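You operate a simulated robot arm through the tools that you are given. There is no shell and no other tool. Be economical: measure what you need, move in short steps, check, and stop when the job is done.

You are at the controls of a simulated robot arm. One attempt, no reset.

## Task
Gauge the blue button's thickness, then fit its spacer in the set jig.
Fine: it lies on the gauge's table; table in, lever down with fingers clear, table out again; each spacer bears the thickness that it serves; the others stay.

The check looks at the end state, three seconds after you hand in, the way a careful person would. Anything else that was tipped, shoved, dropped, spilled or broken makes it a failure.

## Robot
A 6-joint arm with a two-finger parallel gripper, fixed in place. Base frame: the origin is at the foot of the arm, x ahead of it, y to its left, z up. Units: m, rad, N and s.
Its first joint turns from -1.152 to 1.152 rad. Payload 2.7 kg.
Tool frame: the origin (TCP) lies between the finger pads and is the grasp point; the fingertips stand 0.023 m ahead of it; z points along the fingers, y is the line along which they close. The gripper opens to 0.094 m. The fingers are 0.038 m wide and 0.01 m thick; the gripper's body (0.054 by 0.096 m) begins 0.039 m behind the TCP.
Orientation is that of the tool frame in the base frame, as a unit quaternion [x, y, z, w]. With the fingers straight down and closing along the base's y, the tool's x points along the base's -x, its y along +y and its z along -z.

## Interface
- The arm moves only by the tool servo_tool. Its argument "series" is a list that holds one entry, the list of rows, each a list of 7 numbers: the shift along the base's x, y, z in m, then the turn, a rotation vector about the base's x, y, z in rad, then the finger opening in m, from 0 to 0.094. In form: [[[tx, ty, tz, rx, ry, rz, fingers], ...]]. A call has 1 to 8 rows; each row shifts and turns the commanded pose from where the row before left it. Each row takes 0.2 s and may step no farther than 0.05 m and 0.15 rad from the row before; otherwise, or with a gripper value out of range, the whole call is refused. A pose out of reach is approached as far as the arm can. The call stops where the force on the tool passes 70 N (or 10 N more than at its start, if that is more) or the arm is blocked; 0.2 s more then pass. The fingers move at their own pace (about 0.045 m/s each) and stop on an object; they squeeze with about 43 N. The grip force told is the motor's: it shows also when the fingers shut on nothing. Time passes only in rows, and 0.2 s behind the last, so rows that do not move let the fingers close. The reply holds the time, the measured pose of the TCP, the force on the tool along the base axes, the opening and the grip force, in the units named above and with some noise.
- Cameras (640 x 400 px; columns grow to the right, rows downward): "scene" is fixed at [0.0963, -0.4685, 1.4097]; the picture's right is [0.44, -0.90, 0.00], its down [-0.51, -0.25, -0.82] and it looks along [0.74, 0.36, -0.57] (base axes); focal length 311 px, centre (320, 200). "wrist" rides on the gripper at [0.087, 0.016, -0.075] in the tool frame; the picture's right is [-0.18, 0.98, 0.00], its down [-0.58, -0.11, -0.81] and it looks along [-0.79, -0.15, 0.59] (tool axes); focal length 243 px, centre (320, 200). There is no depth. A picture from a camera that has moved, and an enlarged one, comes with that camera's place and axes in the base frame and with its lens. The place of the scene camera against the robot may be out by one fixed shift of up to 0.012 m in any direction.
- get_image(camera): a new picture of that camera. It takes no simulated time.
- zoom(camera, box): a new picture of the part [left, top, right, bottom] of that camera's present view, enlarged. It takes no simulated time.
- finish_job(): hands the job in; it is judged then, once.

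Work in short steps. Places have to be worked out from the pictures, the camera data and where the tool is seen: move nearer, look again, correct. Check each grasp and each placing, and mend what went wrong. You have 120 turns and 84 pictures in all, those below and enlarged ones among them. Open the gripper and draw the arm clear of the work before you hand the job in, unless the task says otherwise; then end with one line.

The tools are called after ">>>" as name(argument=value, ...) on one line, values as JSON. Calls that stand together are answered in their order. servo_tool: Moves the arm, as the interface text tells. Its arguments: {"type":"object","properties":{"series":{"type":"array"}},"required":["series"]} The other tools are called the same way: get_image (camera) takes a picture; zoom (camera, box) takes an enlarged picture of a part of a camera's view; finish_job () hands the job in.

At the start:

```text
time: 0.0
tool_pos: [0.3894, -0.1052, 1.1771]
orientation: [0.001, 1.0, 0.0, 0.0]
contact_force: [0.7, 0.0, -1.0]
width: 0.0942
grip_force: 0.0
```

scene: 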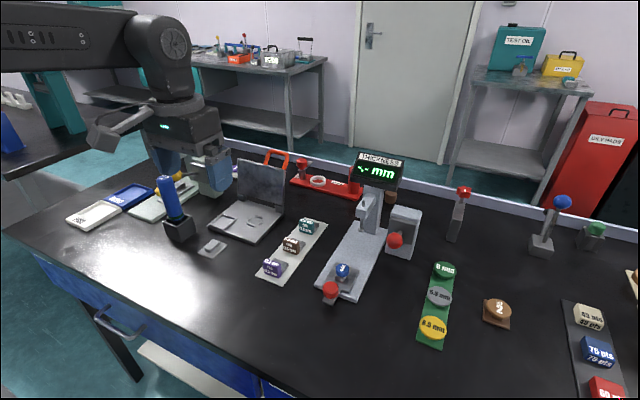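
wrist: 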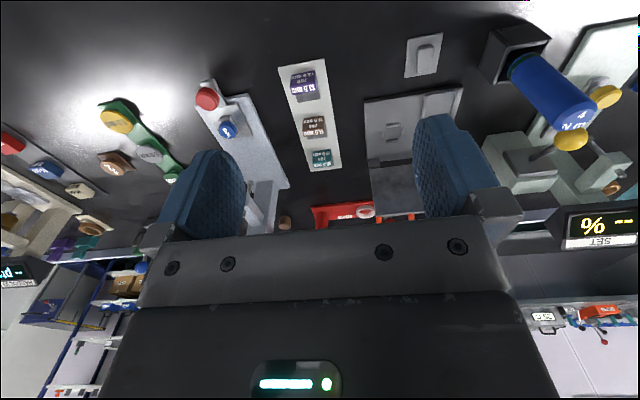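

The thickness gauge with its blue button sits in the middle. I zoom in to see the parts in detail.

>>> zoom(camera="scene", box=[300, 140, 460, 310])

>>> zoom(camera="scene", box=[400, 170, 640, 400])

>>> zoom(camera="scene", box=[190, 140, 350, 300])

```text
2.35 times, centred on (380, 225) of scene
camera zoom: at [0.0963, -0.4685, 1.4097], right [0.44, -0.9, 0.0], down [-0.51, -0.25, -0.82], along [0.74, 0.36, -0.57], focal length 732 px, centre (179, 141)
```

zoom: 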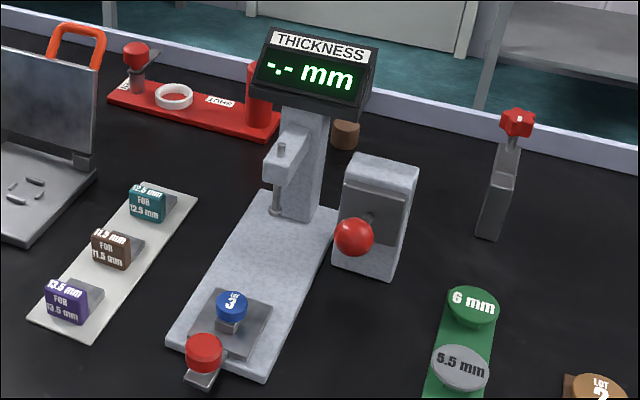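

```text
1.74 times, centred on (520, 285) of scene
camera zoom: at [0.0963, -0.4685, 1.4097], right [0.44, -0.9, 0.0], down [-0.51, -0.25, -0.82], along [0.74, 0.36, -0.57], focal length 541 px, centre (-28, 52)
```

zoom: 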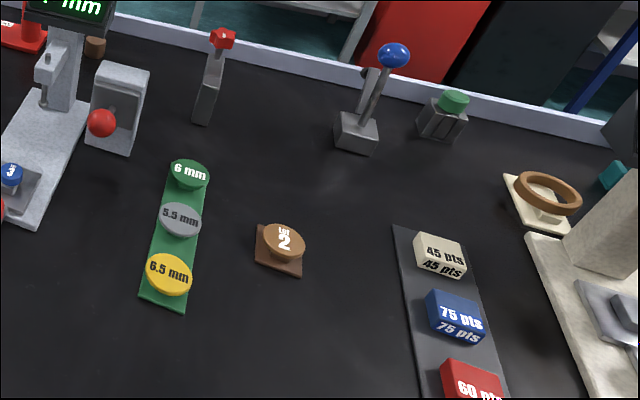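

```text
2.50 times, centred on (270, 220) of scene
camera zoom: at [0.0963, -0.4685, 1.4097], right [0.44, -0.9, 0.0], down [-0.51, -0.25, -0.82], along [0.74, 0.36, -0.57], focal length 778 px, centre (445, 150)
```

zoom: 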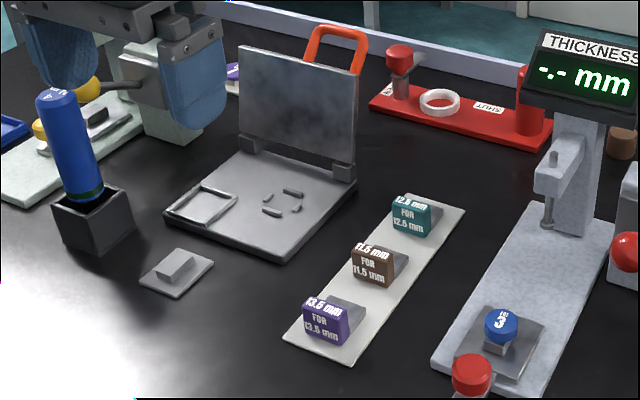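

I'll move over toward the gauge, staying high, to get a closer look with the wrist camera.

>>> servo_tool(series=[[[0, -0.045, 0, 0, 0, 0, 0.094], [0, -0.045, 0, 0, 0, 0, 0.094], [-0.01, -0.045, 0, 0, 0, 0, 0.094], [-0.02, -0.045, 0, 0, 0, 0, 0.094], [-0.02, -0.02, 0, 0, 0, 0, 0.094], [0, 0, 0, 0, 0, 0, 0.094]]])

>>> get_image(camera="wrist")

>>> get_image(camera="scene")

```text
time: 1.4
tool_pos: [0.3397, -0.306, 1.1759]
orientation: [0.0, 1.0, -0.001, 0.0]
contact_force: [0.5, -0.8, 0.0]
width: 0.094
grip_force: 0.0
```

```text
78 pictures are left
camera wrist: at [0.2545, -0.29, 1.251], right [0.19, 0.98, 0.0], down [0.58, -0.11, 0.81], along [0.79, -0.15, -0.59], focal length 243 px, centre (320, 200)
```

wrist: 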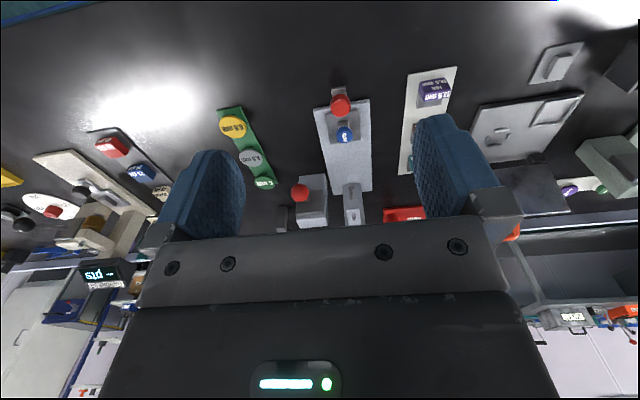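

```text
77 pictures are left
```

scene: 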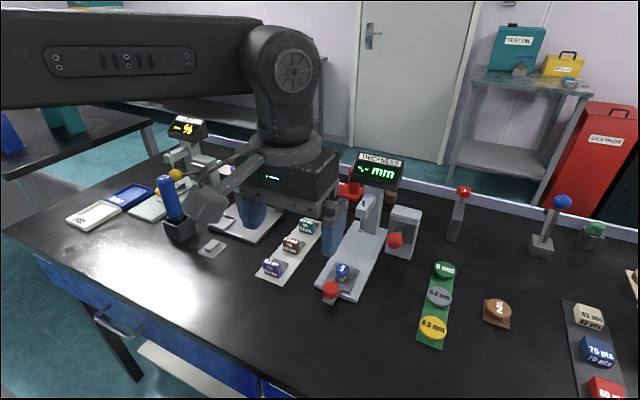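

I zoom in on the wrist view for the gauge and knob, and on the hinged fixture in the scene.

>>> zoom(camera="wrist", box=[260, 60, 420, 240])

>>> zoom(camera="wrist", box=[440, 30, 640, 240])

>>> zoom(camera="scene", box=[60, 100, 280, 260])

```text
2.22 times, centred on (340, 150) of wrist
camera zoom: at [0.2545, -0.29, 1.251], right [0.19, 0.98, 0.0], down [0.58, -0.11, 0.81], along [0.79, -0.15, -0.59], focal length 539 px, centre (276, 311)
```

zoom: 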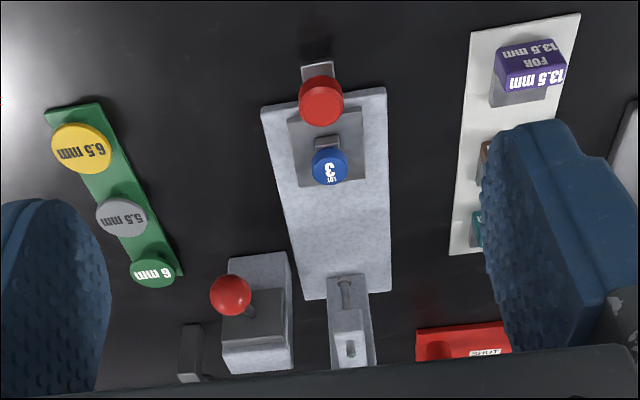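

```text
1.90 times, centred on (540, 135) of wrist
camera zoom: at [0.2545, -0.29, 1.251], right [0.19, 0.98, 0.0], down [0.58, -0.11, 0.81], along [0.79, -0.15, -0.59], focal length 462 px, centre (-99, 324)
```

zoom: 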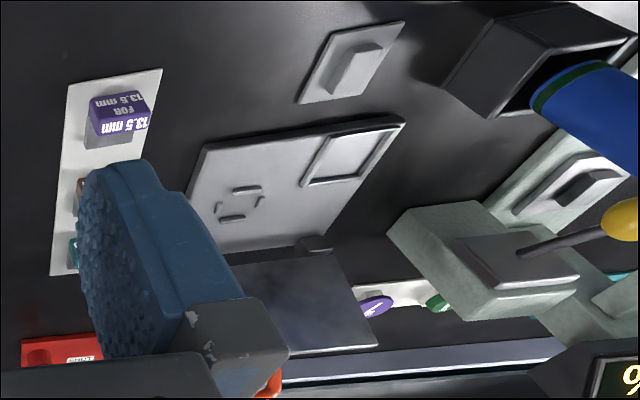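

```text
2.50 times, centred on (170, 180) of scene
camera zoom: at [0.0963, -0.4685, 1.4097], right [0.44, -0.9, 0.0], down [-0.51, -0.25, -0.82], along [0.74, 0.36, -0.57], focal length 778 px, centre (695, 250)
```

zoom: 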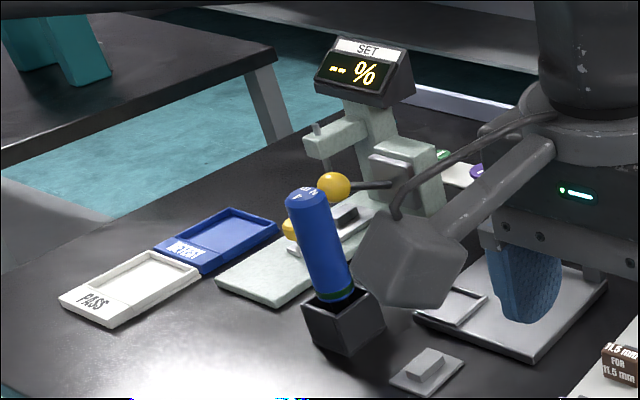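

The knob is at about (0.455, -0.30), the button at (0.52, -0.30) and the lever ball at (0.57, -0.385, 1.0). I'll go lower and farther back for a clearer view of the knob's shape.

>>> servo_tool(series=[[[0, 0, -0.04, 0, 0, 0, 0.094], [0, 0, -0.04, 0, 0, 0, 0.094], [0, 0, -0.04, 0, 0, 0, 0.094], [0, 0, -0.02, 0, 0, 0, 0.094], [0, 0, 0, 0, 0, 0, 0.094]]])

>>> get_image(camera="wrist")

>>> zoom(camera="wrist", box=[260, 60, 420, 240])

>>> zoom(camera="scene", box=[310, 240, 390, 310])

```text
time: 2.6
tool_pos: [0.3398, -0.3052, 1.0352]
orientation: [0.0, 1.0, -0.001, 0.001]
contact_force: [0.1, -0.2, 1.2]
width: 0.0939
grip_force: 0.1
```

```text
73 pictures are left
camera wrist: at [0.2539, -0.2891, 1.1101], right [0.19, 0.98, 0.0], down [0.58, -0.11, 0.81], along [0.79, -0.15, -0.59], focal length 243 px, centre (320, 200)
```

wrist: 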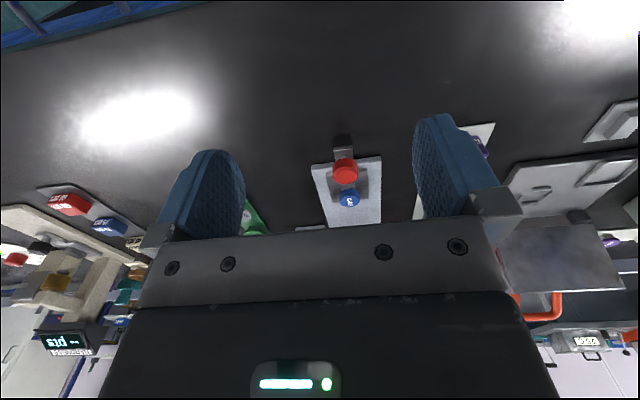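

```text
2.22 times, centred on (340, 150) of wrist
camera zoom: at [0.2539, -0.2891, 1.1101], right [0.19, 0.98, 0.0], down [0.58, -0.11, 0.81], along [0.79, -0.15, -0.59], focal length 539 px, centre (276, 311)
```

zoom: 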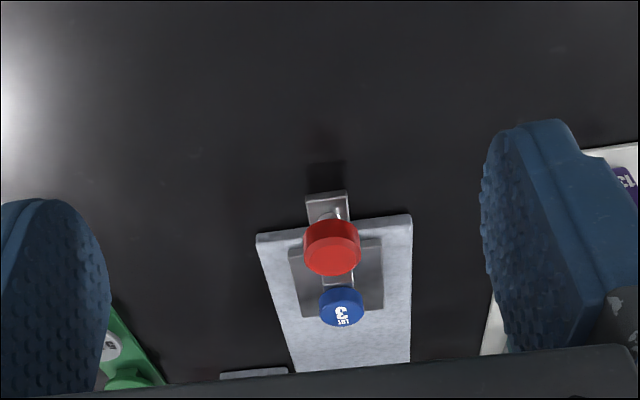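

```text
5.71 times, centred on (350, 275) of scene
camera zoom: at [0.0963, -0.4685, 1.4097], right [0.44, -0.9, 0.0], down [-0.51, -0.25, -0.82], along [0.74, 0.36, -0.57], focal length 1778 px, centre (149, -229)
```

zoom: 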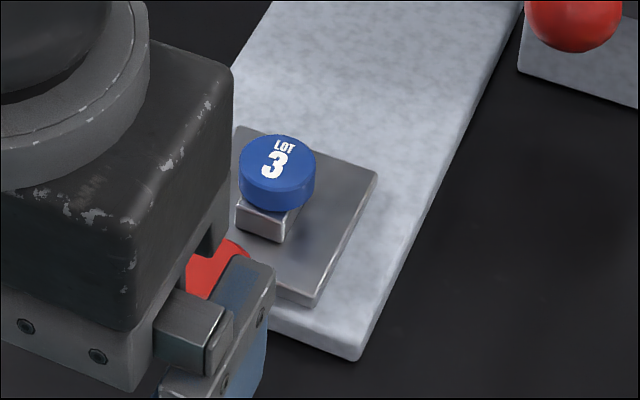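

The knob is an upright cylinder on a stem, and the button sits on a small pedestal. I'll hover above the knob and compare the fingertips with it in the scene view.

>>> servo_tool(series=[[[0.03, 0, 0, 0, 0, 0, 0.094], [0.04, 0.004, 0, 0, 0, 0, 0.094], [0.03, 0, 0, 0, 0, 0, 0.094], [0, 0, -0.03, 0, 0, 0, 0.094], [0, 0, 0, 0, 0, 0, 0.094]]])

>>> get_image(camera="wrist")

>>> zoom(camera="scene", box=[270, 190, 430, 310])

```text
time: 3.8
tool_pos: [0.4392, -0.3031, 1.0055]
orientation: [0.0, 1.0, -0.001, 0.001]
contact_force: [0.4, -0.6, -0.3]
width: 0.0938
grip_force: 0.0
```

```text
70 pictures are left
camera wrist: at [0.3536, -0.2865, 1.0791], right [0.19, 0.98, 0.0], down [0.58, -0.11, 0.81], along [0.79, -0.15, -0.59], focal length 243 px, centre (320, 200)
```

wrist: 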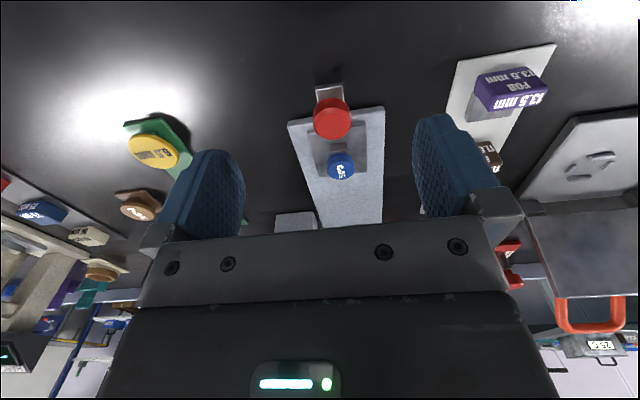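

```text
3.33 times, centred on (350, 250) of scene
camera zoom: at [0.0964, -0.4685, 1.4097], right [0.44, -0.9, 0.0], down [-0.51, -0.25, -0.82], along [0.74, 0.36, -0.57], focal length 1037 px, centre (220, 33)
```

zoom: 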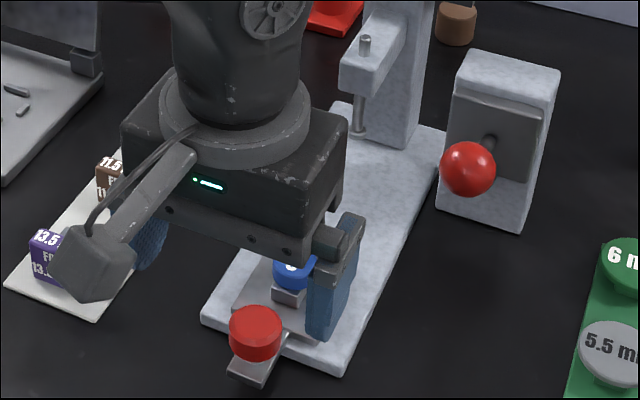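

The knob top is at about (0.467, -0.298, 0.92). The gauge head limits clearance at the far end of the travel, so I tilt the tool back by about 0.45 rad, stay above the knob and check.

>>> servo_tool(series=[[[0.01, 0, 0, 0, -0.15, 0, 0.06], [0.01, 0.003, 0, 0, -0.15, 0, 0.06], [0.008, 0, 0, 0, -0.15, 0, 0.06], [0, 0, -0.02, 0, 0, 0, 0.06], [0, 0, 0, 0, 0, 0, 0.06]]])

>>> get_image(camera="wrist")

>>> zoom(camera="scene", box=[270, 190, 430, 310])

```text
time: 5.0
tool_pos: [0.4665, -0.3001, 0.9852]
orientation: [0.002, 0.975, 0.0, 0.224]
contact_force: [0.2, 0.0, -0.5]
width: 0.06
grip_force: 0.1
```

```text
68 pictures are left
camera wrist: at [0.3571, -0.2825, 1.0145], right [0.17, 0.98, 0.08], down [0.17, -0.11, 0.98], along [0.97, -0.15, -0.19], focal length 243 px, centre (320, 200)
```

wrist: 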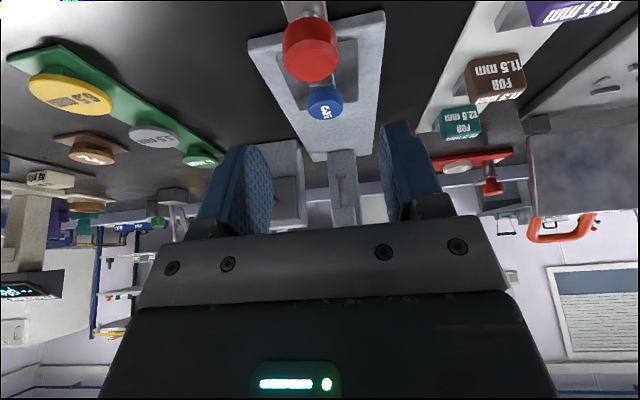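

```text
3.33 times, centred on (350, 250) of scene
camera zoom: at [0.0963, -0.4685, 1.4097], right [0.44, -0.9, 0.0], down [-0.51, -0.25, -0.82], along [0.74, 0.36, -0.57], focal length 1037 px, centre (220, 33)
```

zoom: 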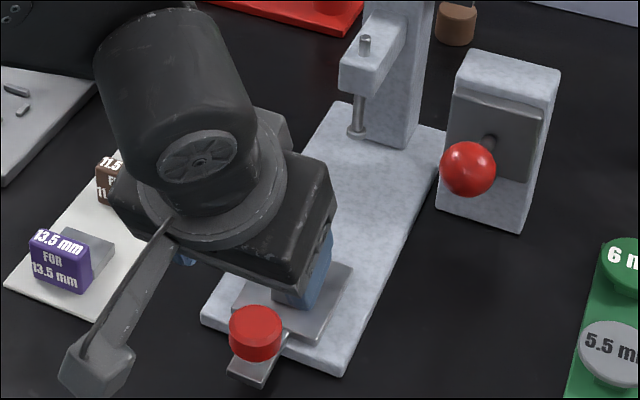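

The wrist view confirms the knob at (0.467, -0.298) with its top at z ≈ 0.92, and the TCP is above it. I lower to z ≈ 0.936 and check that the fingers straddle it.

>>> servo_tool(series=[[[0, 0.001, -0.025, 0, 0, 0, 0.06], [0, 0, -0.024, 0, 0, 0, 0.06], [0, 0, 0, 0, 0, 0, 0.06]]])

>>> get_image(camera="wrist")

>>> zoom(camera="scene", box=[270, 190, 430, 310])

```text
time: 5.8
tool_pos: [0.4658, -0.2986, 0.9381]
orientation: [0.002, 0.975, -0.001, 0.223]
contact_force: [-0.2, -0.4, 0.5]
width: 0.0601
grip_force: 0.1
```

```text
66 pictures are left
camera wrist: at [0.3569, -0.2824, 0.9663], right [0.17, 0.98, 0.08], down [0.17, -0.11, 0.98], along [0.97, -0.15, -0.19], focal length 243 px, centre (320, 200)
```

wrist: 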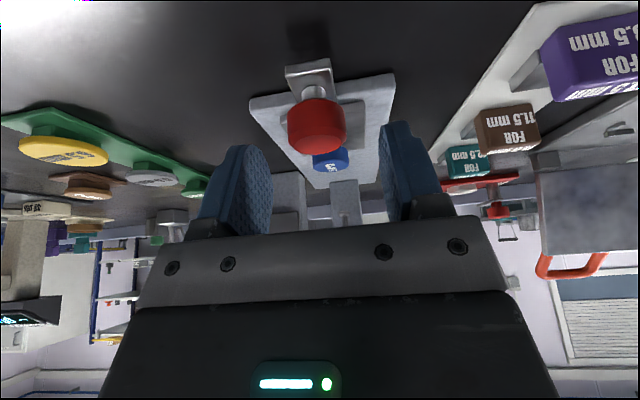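

```text
3.33 times, centred on (350, 250) of scene
camera zoom: at [0.0963, -0.4685, 1.4097], right [0.44, -0.9, 0.0], down [-0.51, -0.25, -0.82], along [0.74, 0.36, -0.57], focal length 1037 px, centre (220, 33)
```

zoom: 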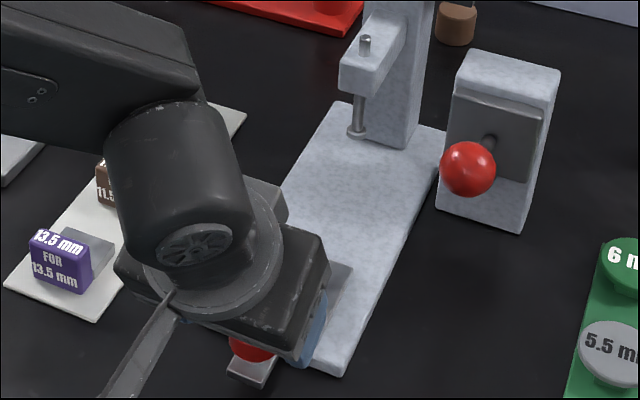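

The fingers straddle the knob, whose height spans about 0.903 to 0.922. I lower 4 mm more and close on it.

>>> servo_tool(series=[[[0, 0, -0.004, 0, 0, 0, 0.06], [0, 0, 0, 0, 0, 0, 0.02], [0, 0, 0, 0, 0, 0, 0.02], [0, 0, 0, 0, 0, 0, 0.02]]])

>>> get_image(camera="wrist")

```text
time: 6.8
tool_pos: [0.4668, -0.3001, 0.9361]
orientation: [0.001, 0.974, -0.003, 0.226]
contact_force: [-2.5, -10.0, 13.5]
width: 0.0286
grip_force: 44.9
```

```text
64 pictures are left
camera wrist: at [0.3573, -0.2831, 0.964], right [0.17, 0.98, 0.08], down [0.17, -0.1, 0.98], along [0.97, -0.15, -0.18], focal length 243 px, centre (320, 200)
```

wrist: 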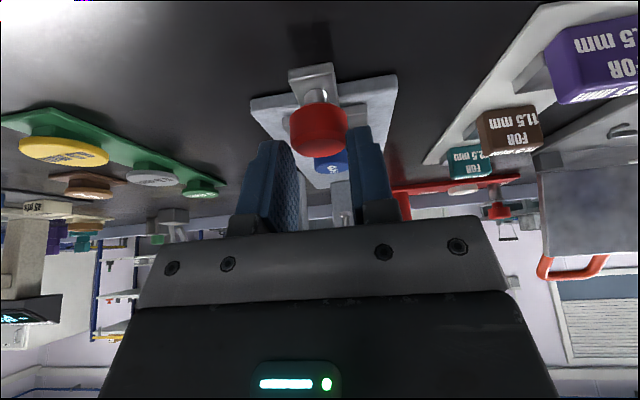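

The knob is held (28.6 mm wide), with a small downward preload. I relieve that and slide the table in a little to test.

>>> servo_tool(series=[[[0, -0.0015, 0.002, 0, 0, 0, 0.02], [0.01, 0, 0, 0, 0, 0, 0.02], [0.01, 0, 0, 0, 0, 0, 0.02], [0, 0, 0, 0, 0, 0, 0.02]]])

>>> zoom(camera="scene", box=[270, 190, 430, 310])

```text
time: 7.8
tool_pos: [0.488, -0.2998, 0.9349]
orientation: [0.001, 0.975, -0.001, 0.224]
contact_force: [-1.5, -1.0, 14.5]
width: 0.0218
grip_force: 1.4
```

```text
3.33 times, centred on (350, 250) of scene
camera zoom: at [0.0961, -0.4683, 1.4098], right [0.44, -0.9, 0.0], down [-0.51, -0.25, -0.82], along [0.74, 0.36, -0.57], focal length 1037 px, centre (220, 33)
```

zoom: 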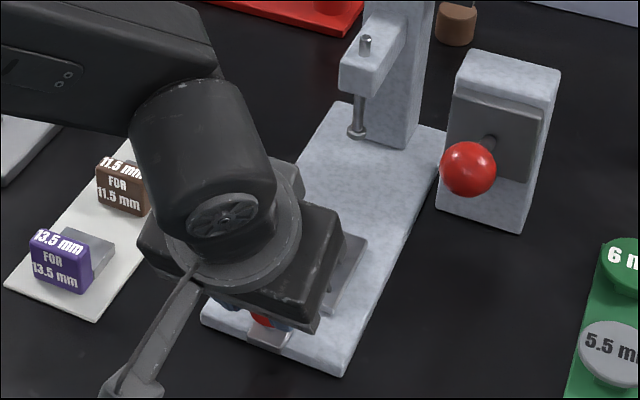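

The table moved, but the width fell to 21.8 mm, so the grip is slipping. I check the wrist view.

>>> get_image(camera="wrist")

>>> zoom(camera="wrist", box=[240, 40, 400, 200])

```text
62 pictures are left
camera wrist: at [0.3784, -0.2835, 0.9643], right [0.17, 0.98, 0.08], down [0.17, -0.11, 0.98], along [0.97, -0.15, -0.19], focal length 243 px, centre (320, 200)
```

wrist: 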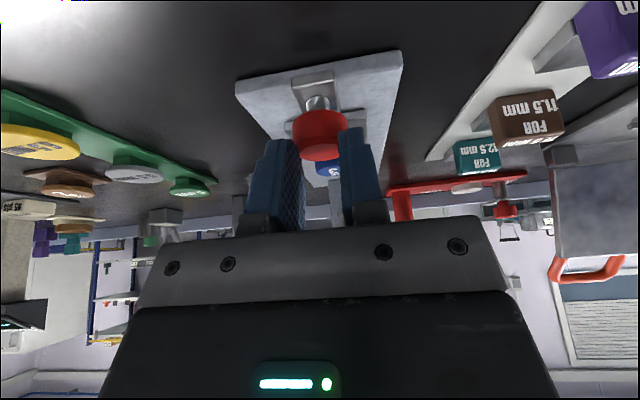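

```text
2.50 times, centred on (320, 120) of wrist
camera zoom: at [0.3784, -0.2835, 0.9643], right [0.17, 0.98, 0.08], down [0.17, -0.11, 0.98], along [0.97, -0.15, -0.19], focal length 606 px, centre (320, 400)
```

zoom: 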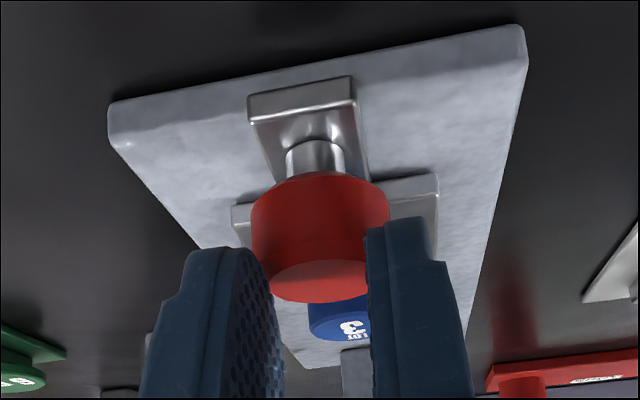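

The fingers only hold the top, far part of the knob. I open, see whether the force vanishes, then move back about 5 mm and lower.

>>> servo_tool(series=[[[0, 0, 0, 0, 0, 0, 0.05], [0, 0, 0, 0, 0, 0, 0.05], [0, 0, 0, 0, 0, 0, 0.05]]])

>>> zoom(camera="wrist", box=[240, 40, 400, 200])

```text
time: 8.6
tool_pos: [0.4874, -0.3005, 0.9344]
orientation: [0.002, 0.975, -0.001, 0.223]
contact_force: [0.6, 0.7, 0.4]
width: 0.0499
grip_force: 0.0
```

```text
2.50 times, centred on (320, 120) of wrist
camera zoom: at [0.378, -0.2835, 0.9636], right [0.17, 0.98, 0.08], down [0.17, -0.11, 0.98], along [0.97, -0.15, -0.19], focal length 606 px, centre (320, 400)
```

zoom: 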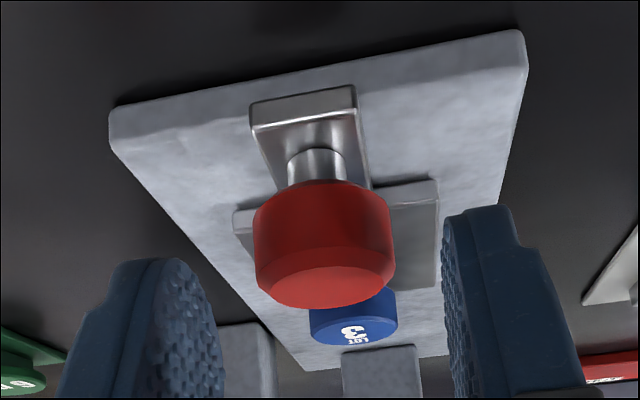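

The force vanished, so nothing was touching underneath. I lower 8 mm more around the knob and look at the force.

>>> servo_tool(series=[[[0, 0, -0.004, 0, 0, 0, 0.05], [0, 0, -0.004, 0, 0, 0, 0.05], [0, 0, 0, 0, 0, 0, 0.05]]])

>>> zoom(camera="wrist", box=[240, 40, 400, 200])

```text
time: 9.4
tool_pos: [0.4878, -0.2993, 0.9269]
orientation: [0.002, 0.975, -0.001, 0.223]
contact_force: [-0.4, 0.5, 0.2]
width: 0.05
grip_force: 0.1
```

```text
2.50 times, centred on (320, 120) of wrist
camera zoom: at [0.3775, -0.2838, 0.9562], right [0.17, 0.98, 0.08], down [0.17, -0.11, 0.98], along [0.97, -0.15, -0.19], focal length 606 px, centre (320, 400)
```

zoom: 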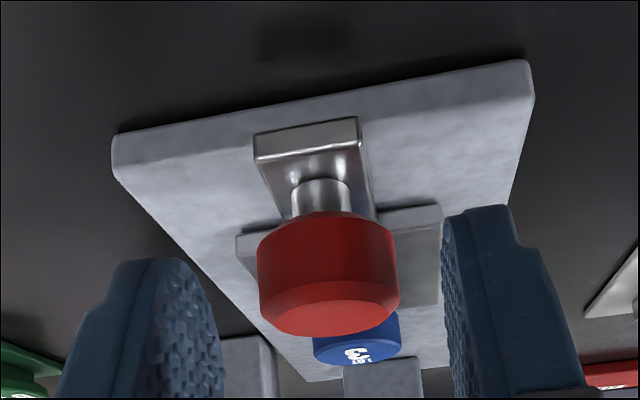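

Still free, and the tips now overlap the knob's flank well. I go 3 mm lower and close.

>>> servo_tool(series=[[[0, 0, -0.003, 0, 0, 0, 0.05], [0, 0, 0, 0, 0, 0, 0.02], [0, 0, 0, 0, 0, 0, 0.02], [0, 0, 0, 0, 0, 0, 0.02]]])

>>> zoom(camera="wrist", box=[240, 40, 400, 200])

```text
time: 10.4
tool_pos: [0.4881, -0.2994, 0.9239]
orientation: [0.002, 0.975, -0.001, 0.223]
contact_force: [0.4, -2.5, -0.6]
width: 0.0314
grip_force: 45.3
```

```text
2.50 times, centred on (320, 120) of wrist
camera zoom: at [0.3778, -0.2835, 0.9533], right [0.17, 0.98, 0.08], down [0.17, -0.11, 0.98], along [0.97, -0.15, -0.19], focal length 606 px, centre (320, 400)
```

zoom: 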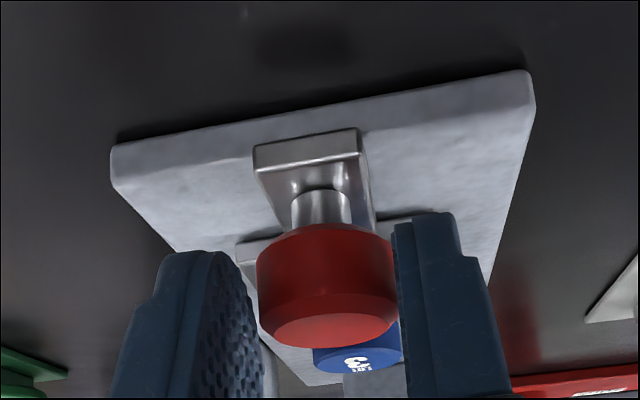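

Solid grip (31.4 mm) with negligible side force. I slide the table in 6 cm.

>>> servo_tool(series=[[[0.012, 0, 0, 0, 0, 0, 0.02], [0.012, 0, 0, 0, 0, 0, 0.02], [0.012, 0, 0, 0, 0, 0, 0.02], [0.012, 0, 0, 0, 0, 0, 0.02], [0.012, 0, 0, 0, 0, 0, 0.02], [0, 0, 0, 0, 0, 0, 0.02]]])

>>> get_image(camera="wrist")

>>> zoom(camera="scene", box=[270, 150, 430, 310])

```text
time: 11.8
tool_pos: [0.5471, -0.2991, 0.9235]
orientation: [0.0, 0.975, 0.001, 0.223]
contact_force: [-0.3, -0.5, 1.7]
width: 0.0315
grip_force: 44.9
```

```text
57 pictures are left
camera wrist: at [0.4377, -0.2836, 0.9534], right [0.17, 0.98, 0.08], down [0.17, -0.11, 0.98], along [0.97, -0.15, -0.19], focal length 243 px, centre (320, 200)
```

wrist: 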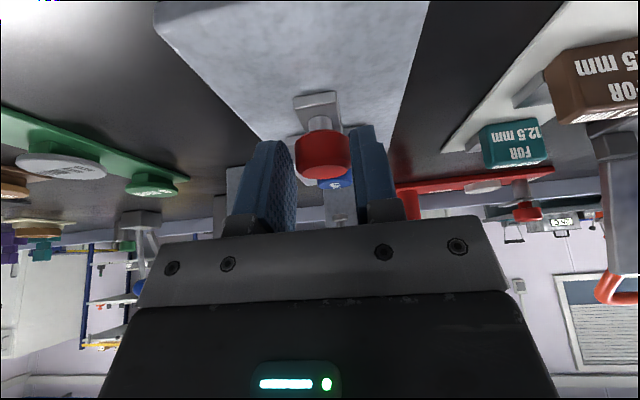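

```text
2.50 times, centred on (350, 230) of scene
camera zoom: at [0.0963, -0.4685, 1.4097], right [0.44, -0.9, 0.0], down [-0.51, -0.25, -0.82], along [0.74, 0.36, -0.57], focal length 778 px, centre (245, 125)
```

zoom: 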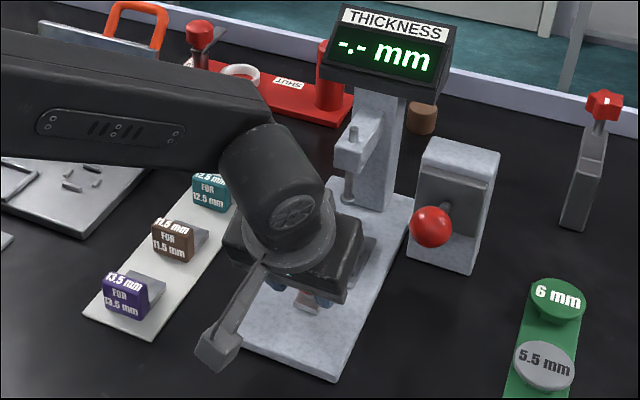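

All fine; the button has about 3 cm to go. I continue gently, watching for an end stop.

>>> servo_tool(series=[[[0.008, 0, 0, 0, 0, 0, 0.02], [0.008, 0, 0, 0, 0, 0, 0.02], [0.006, 0, 0, 0, 0, 0, 0.02], [0, 0, 0, 0, 0, 0, 0.02]]])

>>> zoom(camera="wrist", box=[220, 60, 440, 240])

>>> zoom(camera="scene", box=[310, 170, 430, 290])

```text
time: 12.8
tool_pos: [0.569, -0.2998, 0.9248]
orientation: [0.001, 0.975, 0.001, 0.221]
contact_force: [-16.1, 2.7, 1.8]
width: 0.0313
grip_force: 44.9
```

```text
2.22 times, centred on (330, 150) of wrist
camera zoom: at [0.4587, -0.2835, 0.9538], right [0.17, 0.98, 0.08], down [0.18, -0.11, 0.98], along [0.97, -0.15, -0.19], focal length 539 px, centre (298, 311)
```

zoom: 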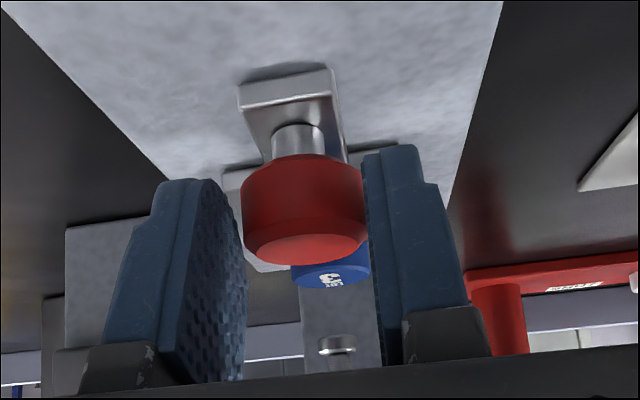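

```text
3.33 times, centred on (370, 230) of scene
camera zoom: at [0.0959, -0.4684, 1.4098], right [0.44, -0.9, 0.0], down [-0.51, -0.25, -0.82], along [0.74, 0.36, -0.57], focal length 1037 px, centre (153, 100)
```

zoom: 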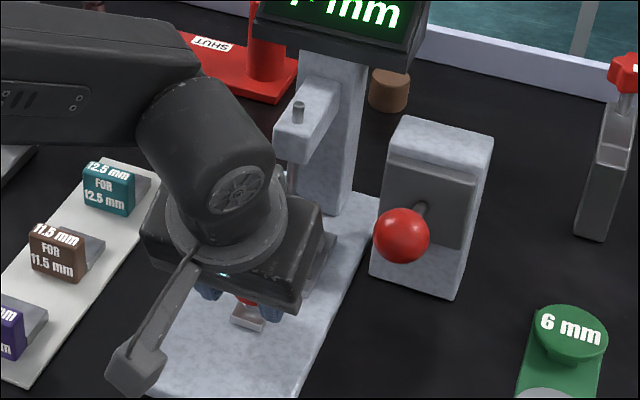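

A resisting force of 16 N suggests the end stop. I nudge 3 mm more to confirm.

>>> servo_tool(series=[[[0.003, 0, 0, 0, 0, 0, 0.02], [0, 0, 0, 0, 0, 0, 0.02]]])

```text
time: 13.4
tool_pos: [0.5709, -0.2998, 0.9235]
orientation: [0.002, 0.976, 0.001, 0.22]
contact_force: [-37.0, 2.4, 7.3]
width: 0.0317
grip_force: 44.9
```

Stiff resistance at 0.571 means the table is home, with the button at about 0.62 under the spindle. I relax the push, open, and withdraw up and back.

>>> servo_tool(series=[[[-0.004, 0, 0, 0, 0, 0, 0.02], [0, 0, 0, 0, 0, 0, 0.05], [0, 0, 0, 0, 0, 0, 0.05], [-0.009, 0, 0.02, 0, 0, 0, 0.05], [-0.02, 0, 0.03, 0, 0, 0, 0.05], [-0.03, 0, 0.03, 0, 0, 0, 0.03], [-0.04, 0, 0.03, 0, 0, 0, 0.0], [0, 0, 0.02, 0, 0, 0, 0.0]]])

>>> get_image(camera="wrist")

>>> zoom(camera="scene", box=[310, 140, 470, 290])

```text
time: 15.2
tool_pos: [0.4673, -0.2979, 1.0532]
orientation: [0.002, 0.975, 0.0, 0.224]
contact_force: [-0.4, -0.2, 0.9]
width: 0.0001
grip_force: 21.3
```

```text
53 pictures are left
camera wrist: at [0.3587, -0.2817, 1.0829], right [0.17, 0.98, 0.08], down [0.17, -0.11, 0.98], along [0.97, -0.15, -0.19], focal length 243 px, centre (320, 200)
```

wrist: 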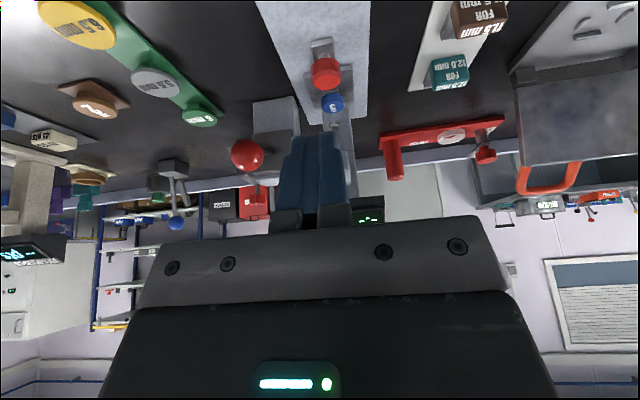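

```text
2.67 times, centred on (390, 215) of scene
camera zoom: at [0.0963, -0.4685, 1.4097], right [0.44, -0.9, 0.0], down [-0.51, -0.25, -0.82], along [0.74, 0.36, -0.57], focal length 830 px, centre (133, 160)
```

zoom: 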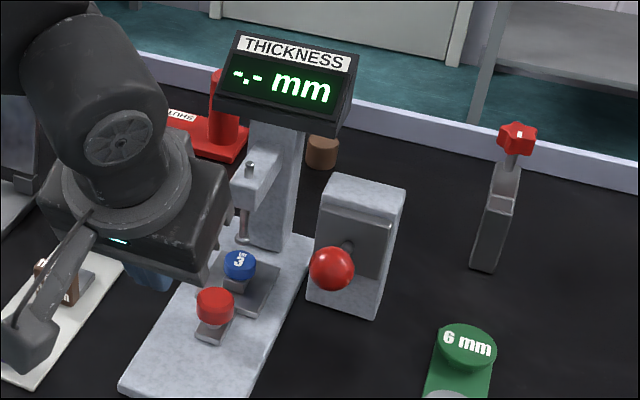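

The table is in, with the button below the spindle. The lever ball is centred at about (0.568, -0.383, 0.993), so I bring the closed fingertips above it and look.

>>> servo_tool(series=[[[0, -0.03, 0.01, 0, 0, 0, 0], [0.02, -0.03, 0, 0, 0, 0, 0], [0.04, -0.025, 0, 0, 0, 0, 0], [0.03, 0, 0, 0, 0, 0, 0], [0, 0, 0, 0, 0, 0, 0]]])

>>> zoom(camera="wrist", box=[200, 60, 440, 240])

>>> zoom(camera="scene", box=[310, 140, 470, 290])

```text
time: 16.4
tool_pos: [0.5603, -0.3817, 1.0625]
orientation: [0.002, 0.975, 0.0, 0.223]
contact_force: [0.4, -0.1, 0.0]
width: 0.0
grip_force: 42.2
```

```text
2.22 times, centred on (320, 150) of wrist
camera zoom: at [0.4516, -0.3656, 1.0921], right [0.17, 0.98, 0.08], down [0.17, -0.11, 0.98], along [0.97, -0.15, -0.19], focal length 539 px, centre (320, 311)
```

zoom: 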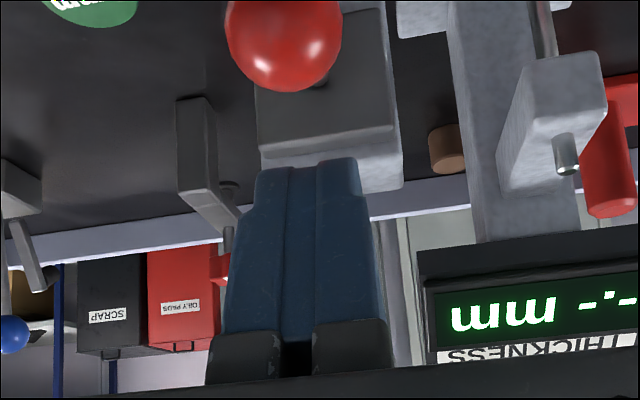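

```text
2.67 times, centred on (390, 215) of scene
camera zoom: at [0.0964, -0.4685, 1.4097], right [0.44, -0.9, 0.0], down [-0.51, -0.25, -0.82], along [0.74, 0.36, -0.57], focal length 830 px, centre (133, 160)
```

zoom: 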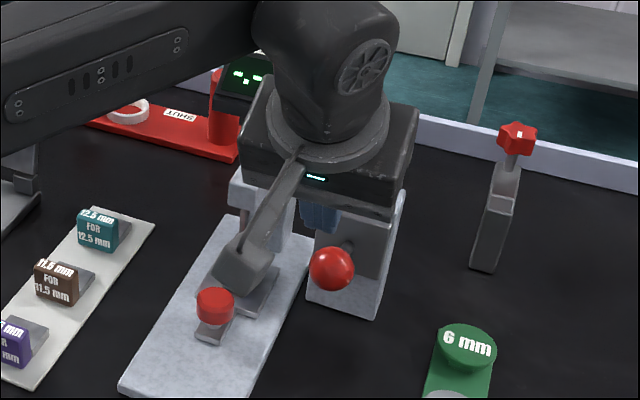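

The two wrist views put the ball nearer (0.586, -0.387, 0.981). I shift to it and descend to just above, then press gently.

>>> servo_tool(series=[[[0.011, -0.0055, 0, 0, 0, 0, 0], [0.011, 0, 0, 0, 0, 0, 0], [0, 0, -0.02, 0, 0, 0, 0], [0, 0, -0.012, 0, 0, 0, 0], [0, 0, 0, 0, 0, 0, 0]]])

>>> zoom(camera="wrist", box=[200, 0, 440, 180])

>>> zoom(camera="scene", box=[310, 140, 470, 290])

```text
time: 17.6
tool_pos: [0.568, -0.3805, 1.0267]
orientation: [0.002, 0.975, 0.0, 0.223]
contact_force: [-0.1, -0.1, -1.2]
width: 0.0
grip_force: 41.9
out of reach, approached as far as the arm can: row 1, 2
```

```text
2.22 times, centred on (320, 90) of wrist
camera zoom: at [0.4577, -0.3646, 1.0565], right [0.17, 0.98, 0.08], down [0.17, -0.11, 0.98], along [0.97, -0.15, -0.19], focal length 539 px, centre (320, 444)
```

zoom: 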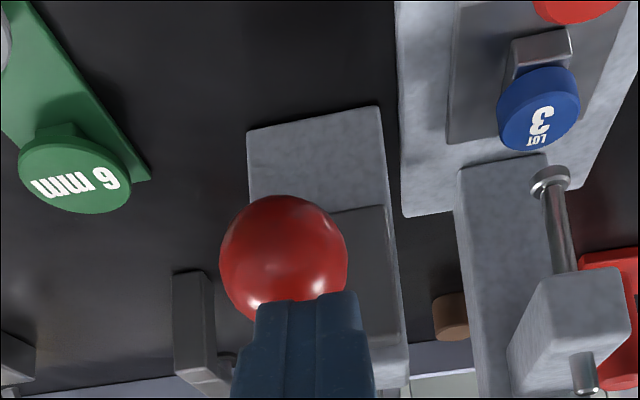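

```text
2.67 times, centred on (390, 215) of scene
camera zoom: at [0.0963, -0.4685, 1.4097], right [0.44, -0.9, 0.0], down [-0.51, -0.25, -0.82], along [0.74, 0.36, -0.57], focal length 830 px, centre (133, 160)
```

zoom: 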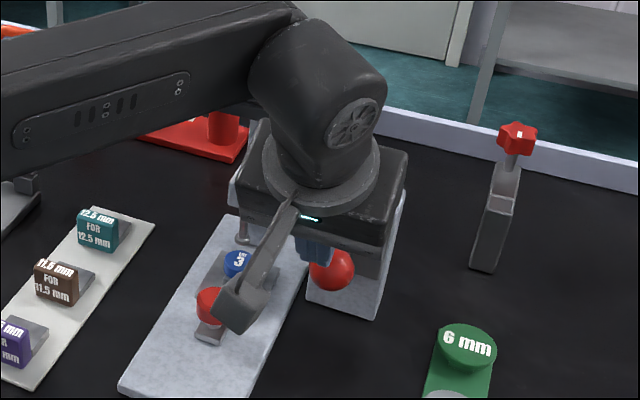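

The tips are over the ball but about 9 mm short in y, and the arm is at its reach limit in this attitude. I raise slightly and tilt 0.3 rad more, which brings the wrist closer to the base, then correct y.

>>> servo_tool(series=[[[0, 0, 0.012, 0, -0.1, 0, 0], [0, 0, 0, 0, -0.1, 0, 0], [0, 0, 0, 0, -0.1, 0, 0], [0, -0.008, 0, 0, 0, 0, 0], [0, 0, 0, 0, 0, 0, 0]]])

>>> get_image(camera="wrist")

```text
time: 18.8
tool_pos: [0.5661, -0.389, 1.0391]
orientation: [0.001, 0.931, 0.0, 0.366]
contact_force: [-0.1, 0.9, 0.4]
width: 0.0
grip_force: 42.6
```

```text
47 pictures are left
camera wrist: at [0.4535, -0.3721, 1.0342], right [0.14, 0.98, 0.13], down [-0.13, -0.11, 0.99], along [0.98, -0.15, 0.11], focal length 243 px, centre (320, 200)
```

wrist: 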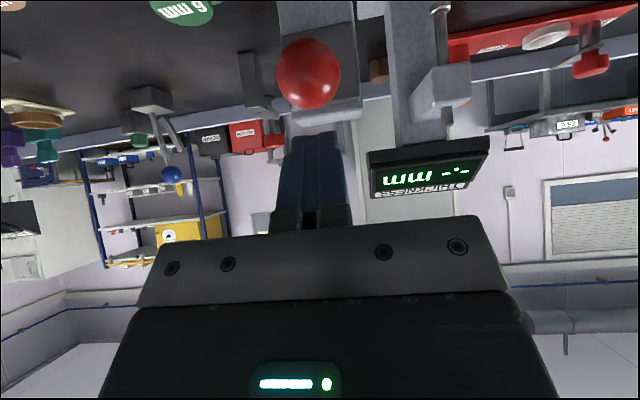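

The ball is confirmed at (0.585, -0.390, 0.982), and y now matches. I move 14 mm forward so the tips come over the ball's crown.

>>> servo_tool(series=[[[0.014, -0.001, 0, 0, 0, 0, 0], [0, 0, 0, 0, 0, 0, 0]]])

```text
time: 19.4
tool_pos: [0.5817, -0.3909, 1.0384]
orientation: [0.001, 0.93, 0.0, 0.367]
contact_force: [-0.7, 1.1, 0.0]
width: 0.0
grip_force: 42.2
```

Reached. I press down in small steps and watch the force.

>>> servo_tool(series=[[[0, 0, -0.008, 0, 0, 0, 0], [0, 0, -0.008, 0, 0, 0, 0], [0, 0, -0.008, 0, 0, 0, 0], [0, 0, 0, 0, 0, 0, 0]]])

>>> get_image(camera="wrist")

>>> zoom(camera="scene", box=[310, 140, 470, 290])

```text
time: 20.4
tool_pos: [0.5803, -0.3907, 1.014]
orientation: [0.001, 0.93, 0.0, 0.367]
contact_force: [0.7, -0.7, 0.4]
width: 0.0002
grip_force: 42.4
```

```text
46 pictures are left
camera wrist: at [0.4671, -0.3738, 1.0097], right [0.14, 0.98, 0.13], down [-0.13, -0.11, 0.99], along [0.98, -0.15, 0.11], focal length 243 px, centre (320, 200)
```

wrist: 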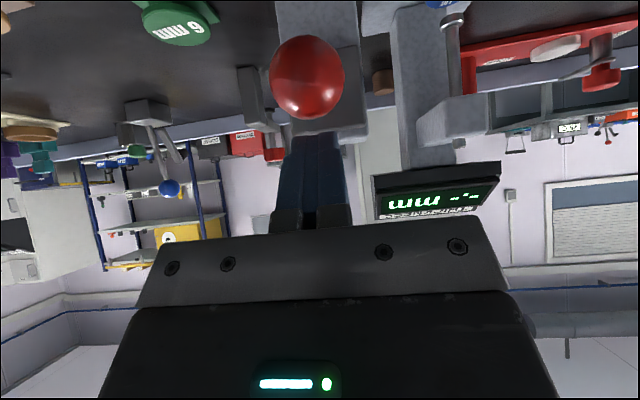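

```text
2.67 times, centred on (390, 215) of scene
camera zoom: at [0.0963, -0.4685, 1.4097], right [0.44, -0.9, 0.0], down [-0.51, -0.25, -0.82], along [0.74, 0.36, -0.57], focal length 830 px, centre (133, 160)
```

zoom: 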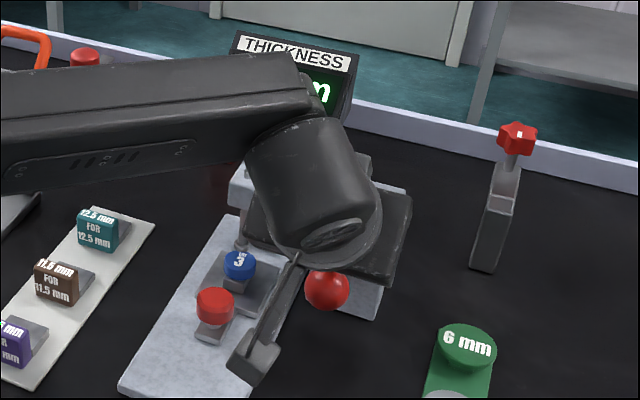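

The ball has moved down and slightly toward the arm, and the lever turns easily. I keep pressing, following its arc.

>>> servo_tool(series=[[[-0.003, 0, -0.008, 0, 0, 0, 0], [-0.003, 0, -0.008, 0, 0, 0, 0], [-0.001, 0, -0.008, 0, 0, 0, 0], [0, 0, 0, 0, 0, 0, 0]]])

>>> get_image(camera="wrist")

>>> zoom(camera="scene", box=[310, 140, 470, 290])

```text
time: 21.4
tool_pos: [0.5726, -0.3905, 0.9907]
orientation: [0.001, 0.931, 0.0, 0.366]
contact_force: [0.0, 1.7, 1.6]
width: 0.0
grip_force: 42.7
```

```text
44 pictures are left
camera wrist: at [0.4602, -0.374, 0.9862], right [0.14, 0.98, 0.13], down [-0.13, -0.11, 0.99], along [0.98, -0.15, 0.11], focal length 243 px, centre (320, 200)
```

wrist: 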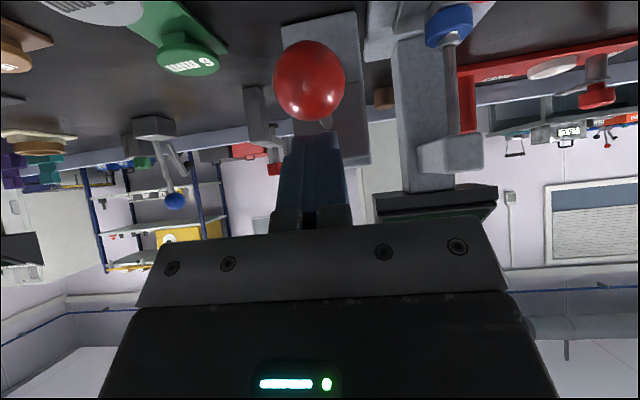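

```text
2.67 times, centred on (390, 215) of scene
camera zoom: at [0.0963, -0.4684, 1.4098], right [0.44, -0.9, 0.0], down [-0.51, -0.25, -0.82], along [0.74, 0.36, -0.57], focal length 830 px, centre (133, 160)
```

zoom: 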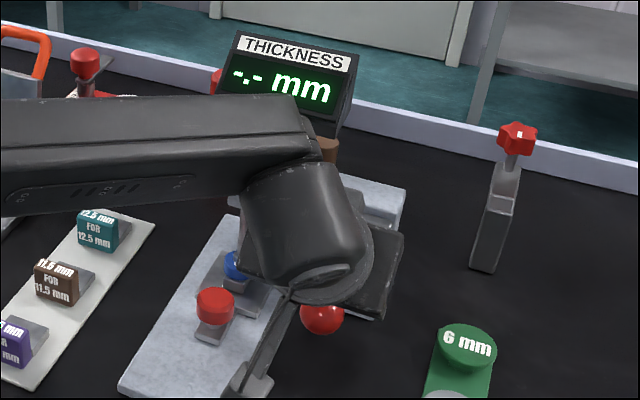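

The spindle is visibly coming down with the lever. I continue pressing.

>>> servo_tool(series=[[[0, 0, -0.007, 0, 0, 0, 0], [0.001, 0, -0.007, 0, 0, 0, 0], [0, 0, 0, 0, 0, 0, 0]]])

>>> zoom(camera="scene", box=[310, 140, 470, 290])

>>> get_image(camera="wrist")

```text
time: 22.2
tool_pos: [0.5736, -0.3897, 0.977]
orientation: [0.001, 0.93, -0.001, 0.366]
contact_force: [-3.2, -1.2, 4.1]
width: 0.0
grip_force: 43.2
```

```text
2.67 times, centred on (390, 215) of scene
camera zoom: at [0.0962, -0.4685, 1.4097], right [0.44, -0.9, 0.0], down [-0.51, -0.25, -0.82], along [0.74, 0.36, -0.57], focal length 830 px, centre (133, 160)
```

zoom: 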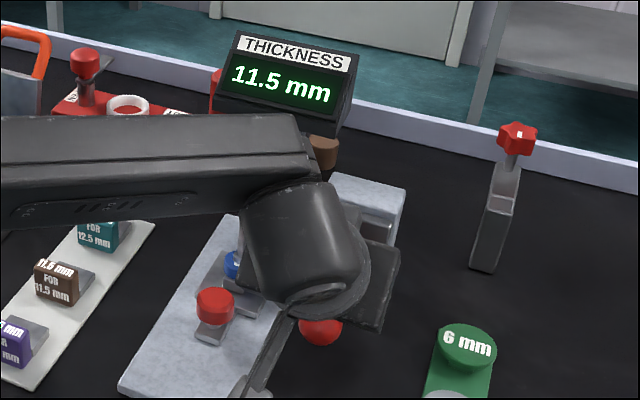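

```text
41 pictures are left
camera wrist: at [0.4611, -0.3741, 0.9727], right [0.14, 0.98, 0.13], down [-0.13, -0.11, 0.99], along [0.98, -0.15, 0.11], focal length 243 px, centre (320, 200)
```

wrist: 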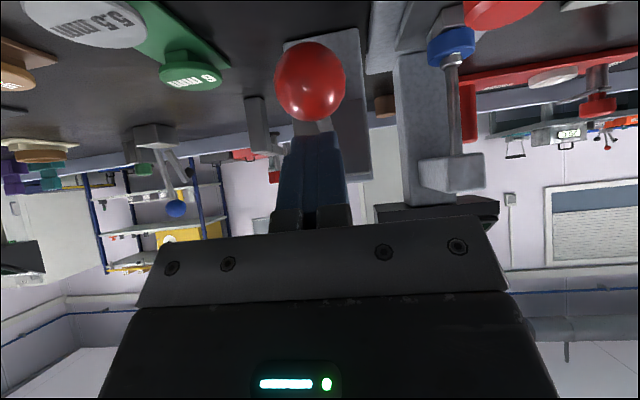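

The display reads 11.5 mm. I press 3 mm more to be sure the reading is final.

>>> servo_tool(series=[[[0, 0, -0.003, 0, 0, 0, 0], [0, 0, 0, 0, 0, 0, 0], [0, 0, 0, 0, 0, 0, 0]]])

>>> zoom(camera="scene", box=[310, 140, 470, 290])

```text
time: 23.0
tool_pos: [0.5739, -0.391, 0.9742]
orientation: [0.002, 0.93, -0.001, 0.367]
contact_force: [-0.5, -0.6, 2.9]
width: 0.0
grip_force: 42.8
```

```text
2.67 times, centred on (390, 215) of scene
camera zoom: at [0.0963, -0.4685, 1.4097], right [0.44, -0.9, 0.0], down [-0.51, -0.25, -0.82], along [0.74, 0.36, -0.57], focal length 830 px, centre (133, 160)
```

zoom: 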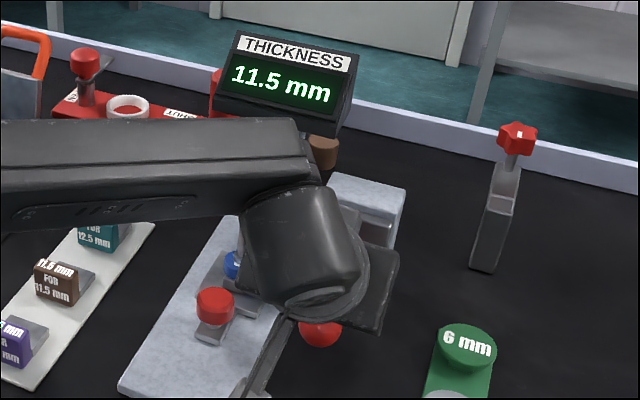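

It stays at 11.5 mm. I lift off the lever and see whether it returns.

>>> servo_tool(series=[[[-0.004, 0, 0.015, 0, 0, 0, 0], [-0.004, 0, 0.02, 0, 0, 0, 0], [-0.004, 0, 0.03, 0, 0, 0, 0], [-0.02, 0.01, 0.03, 0, 0, 0, 0], [-0.04, 0.02, 0, 0, 0.1, 0, 0], [-0.04, 0.02, 0, 0, 0.1, 0, 0], [-0.02, 0.02, 0, 0, 0.1, 0, 0], [0, 0, 0, 0, 0, 0, 0]]])

>>> get_image(camera="wrist")

>>> zoom(camera="scene", box=[310, 140, 470, 290])

```text
time: 24.8
tool_pos: [0.4438, -0.3196, 1.0689]
orientation: [0.002, 0.975, -0.001, 0.223]
contact_force: [-0.1, 0.1, 0.4]
width: 0.0
grip_force: 42.4
```

```text
39 pictures are left
camera wrist: at [0.3334, -0.3037, 1.0988], right [0.17, 0.98, 0.08], down [0.17, -0.11, 0.98], along [0.97, -0.15, -0.19], focal length 243 px, centre (320, 200)
```

wrist: 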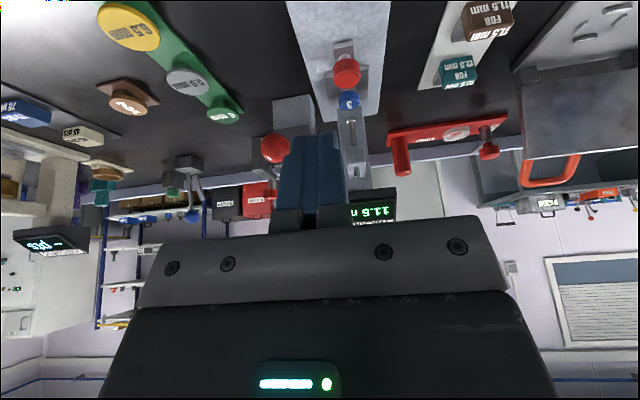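

```text
2.67 times, centred on (390, 215) of scene
camera zoom: at [0.0963, -0.4684, 1.4097], right [0.44, -0.9, 0.0], down [-0.51, -0.25, -0.82], along [0.74, 0.36, -0.57], focal length 830 px, centre (133, 160)
```

zoom: 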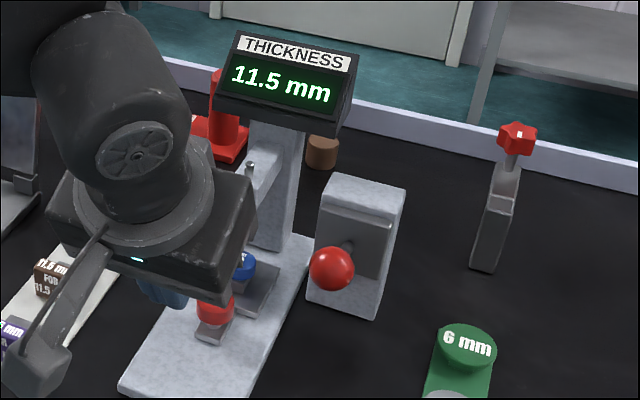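

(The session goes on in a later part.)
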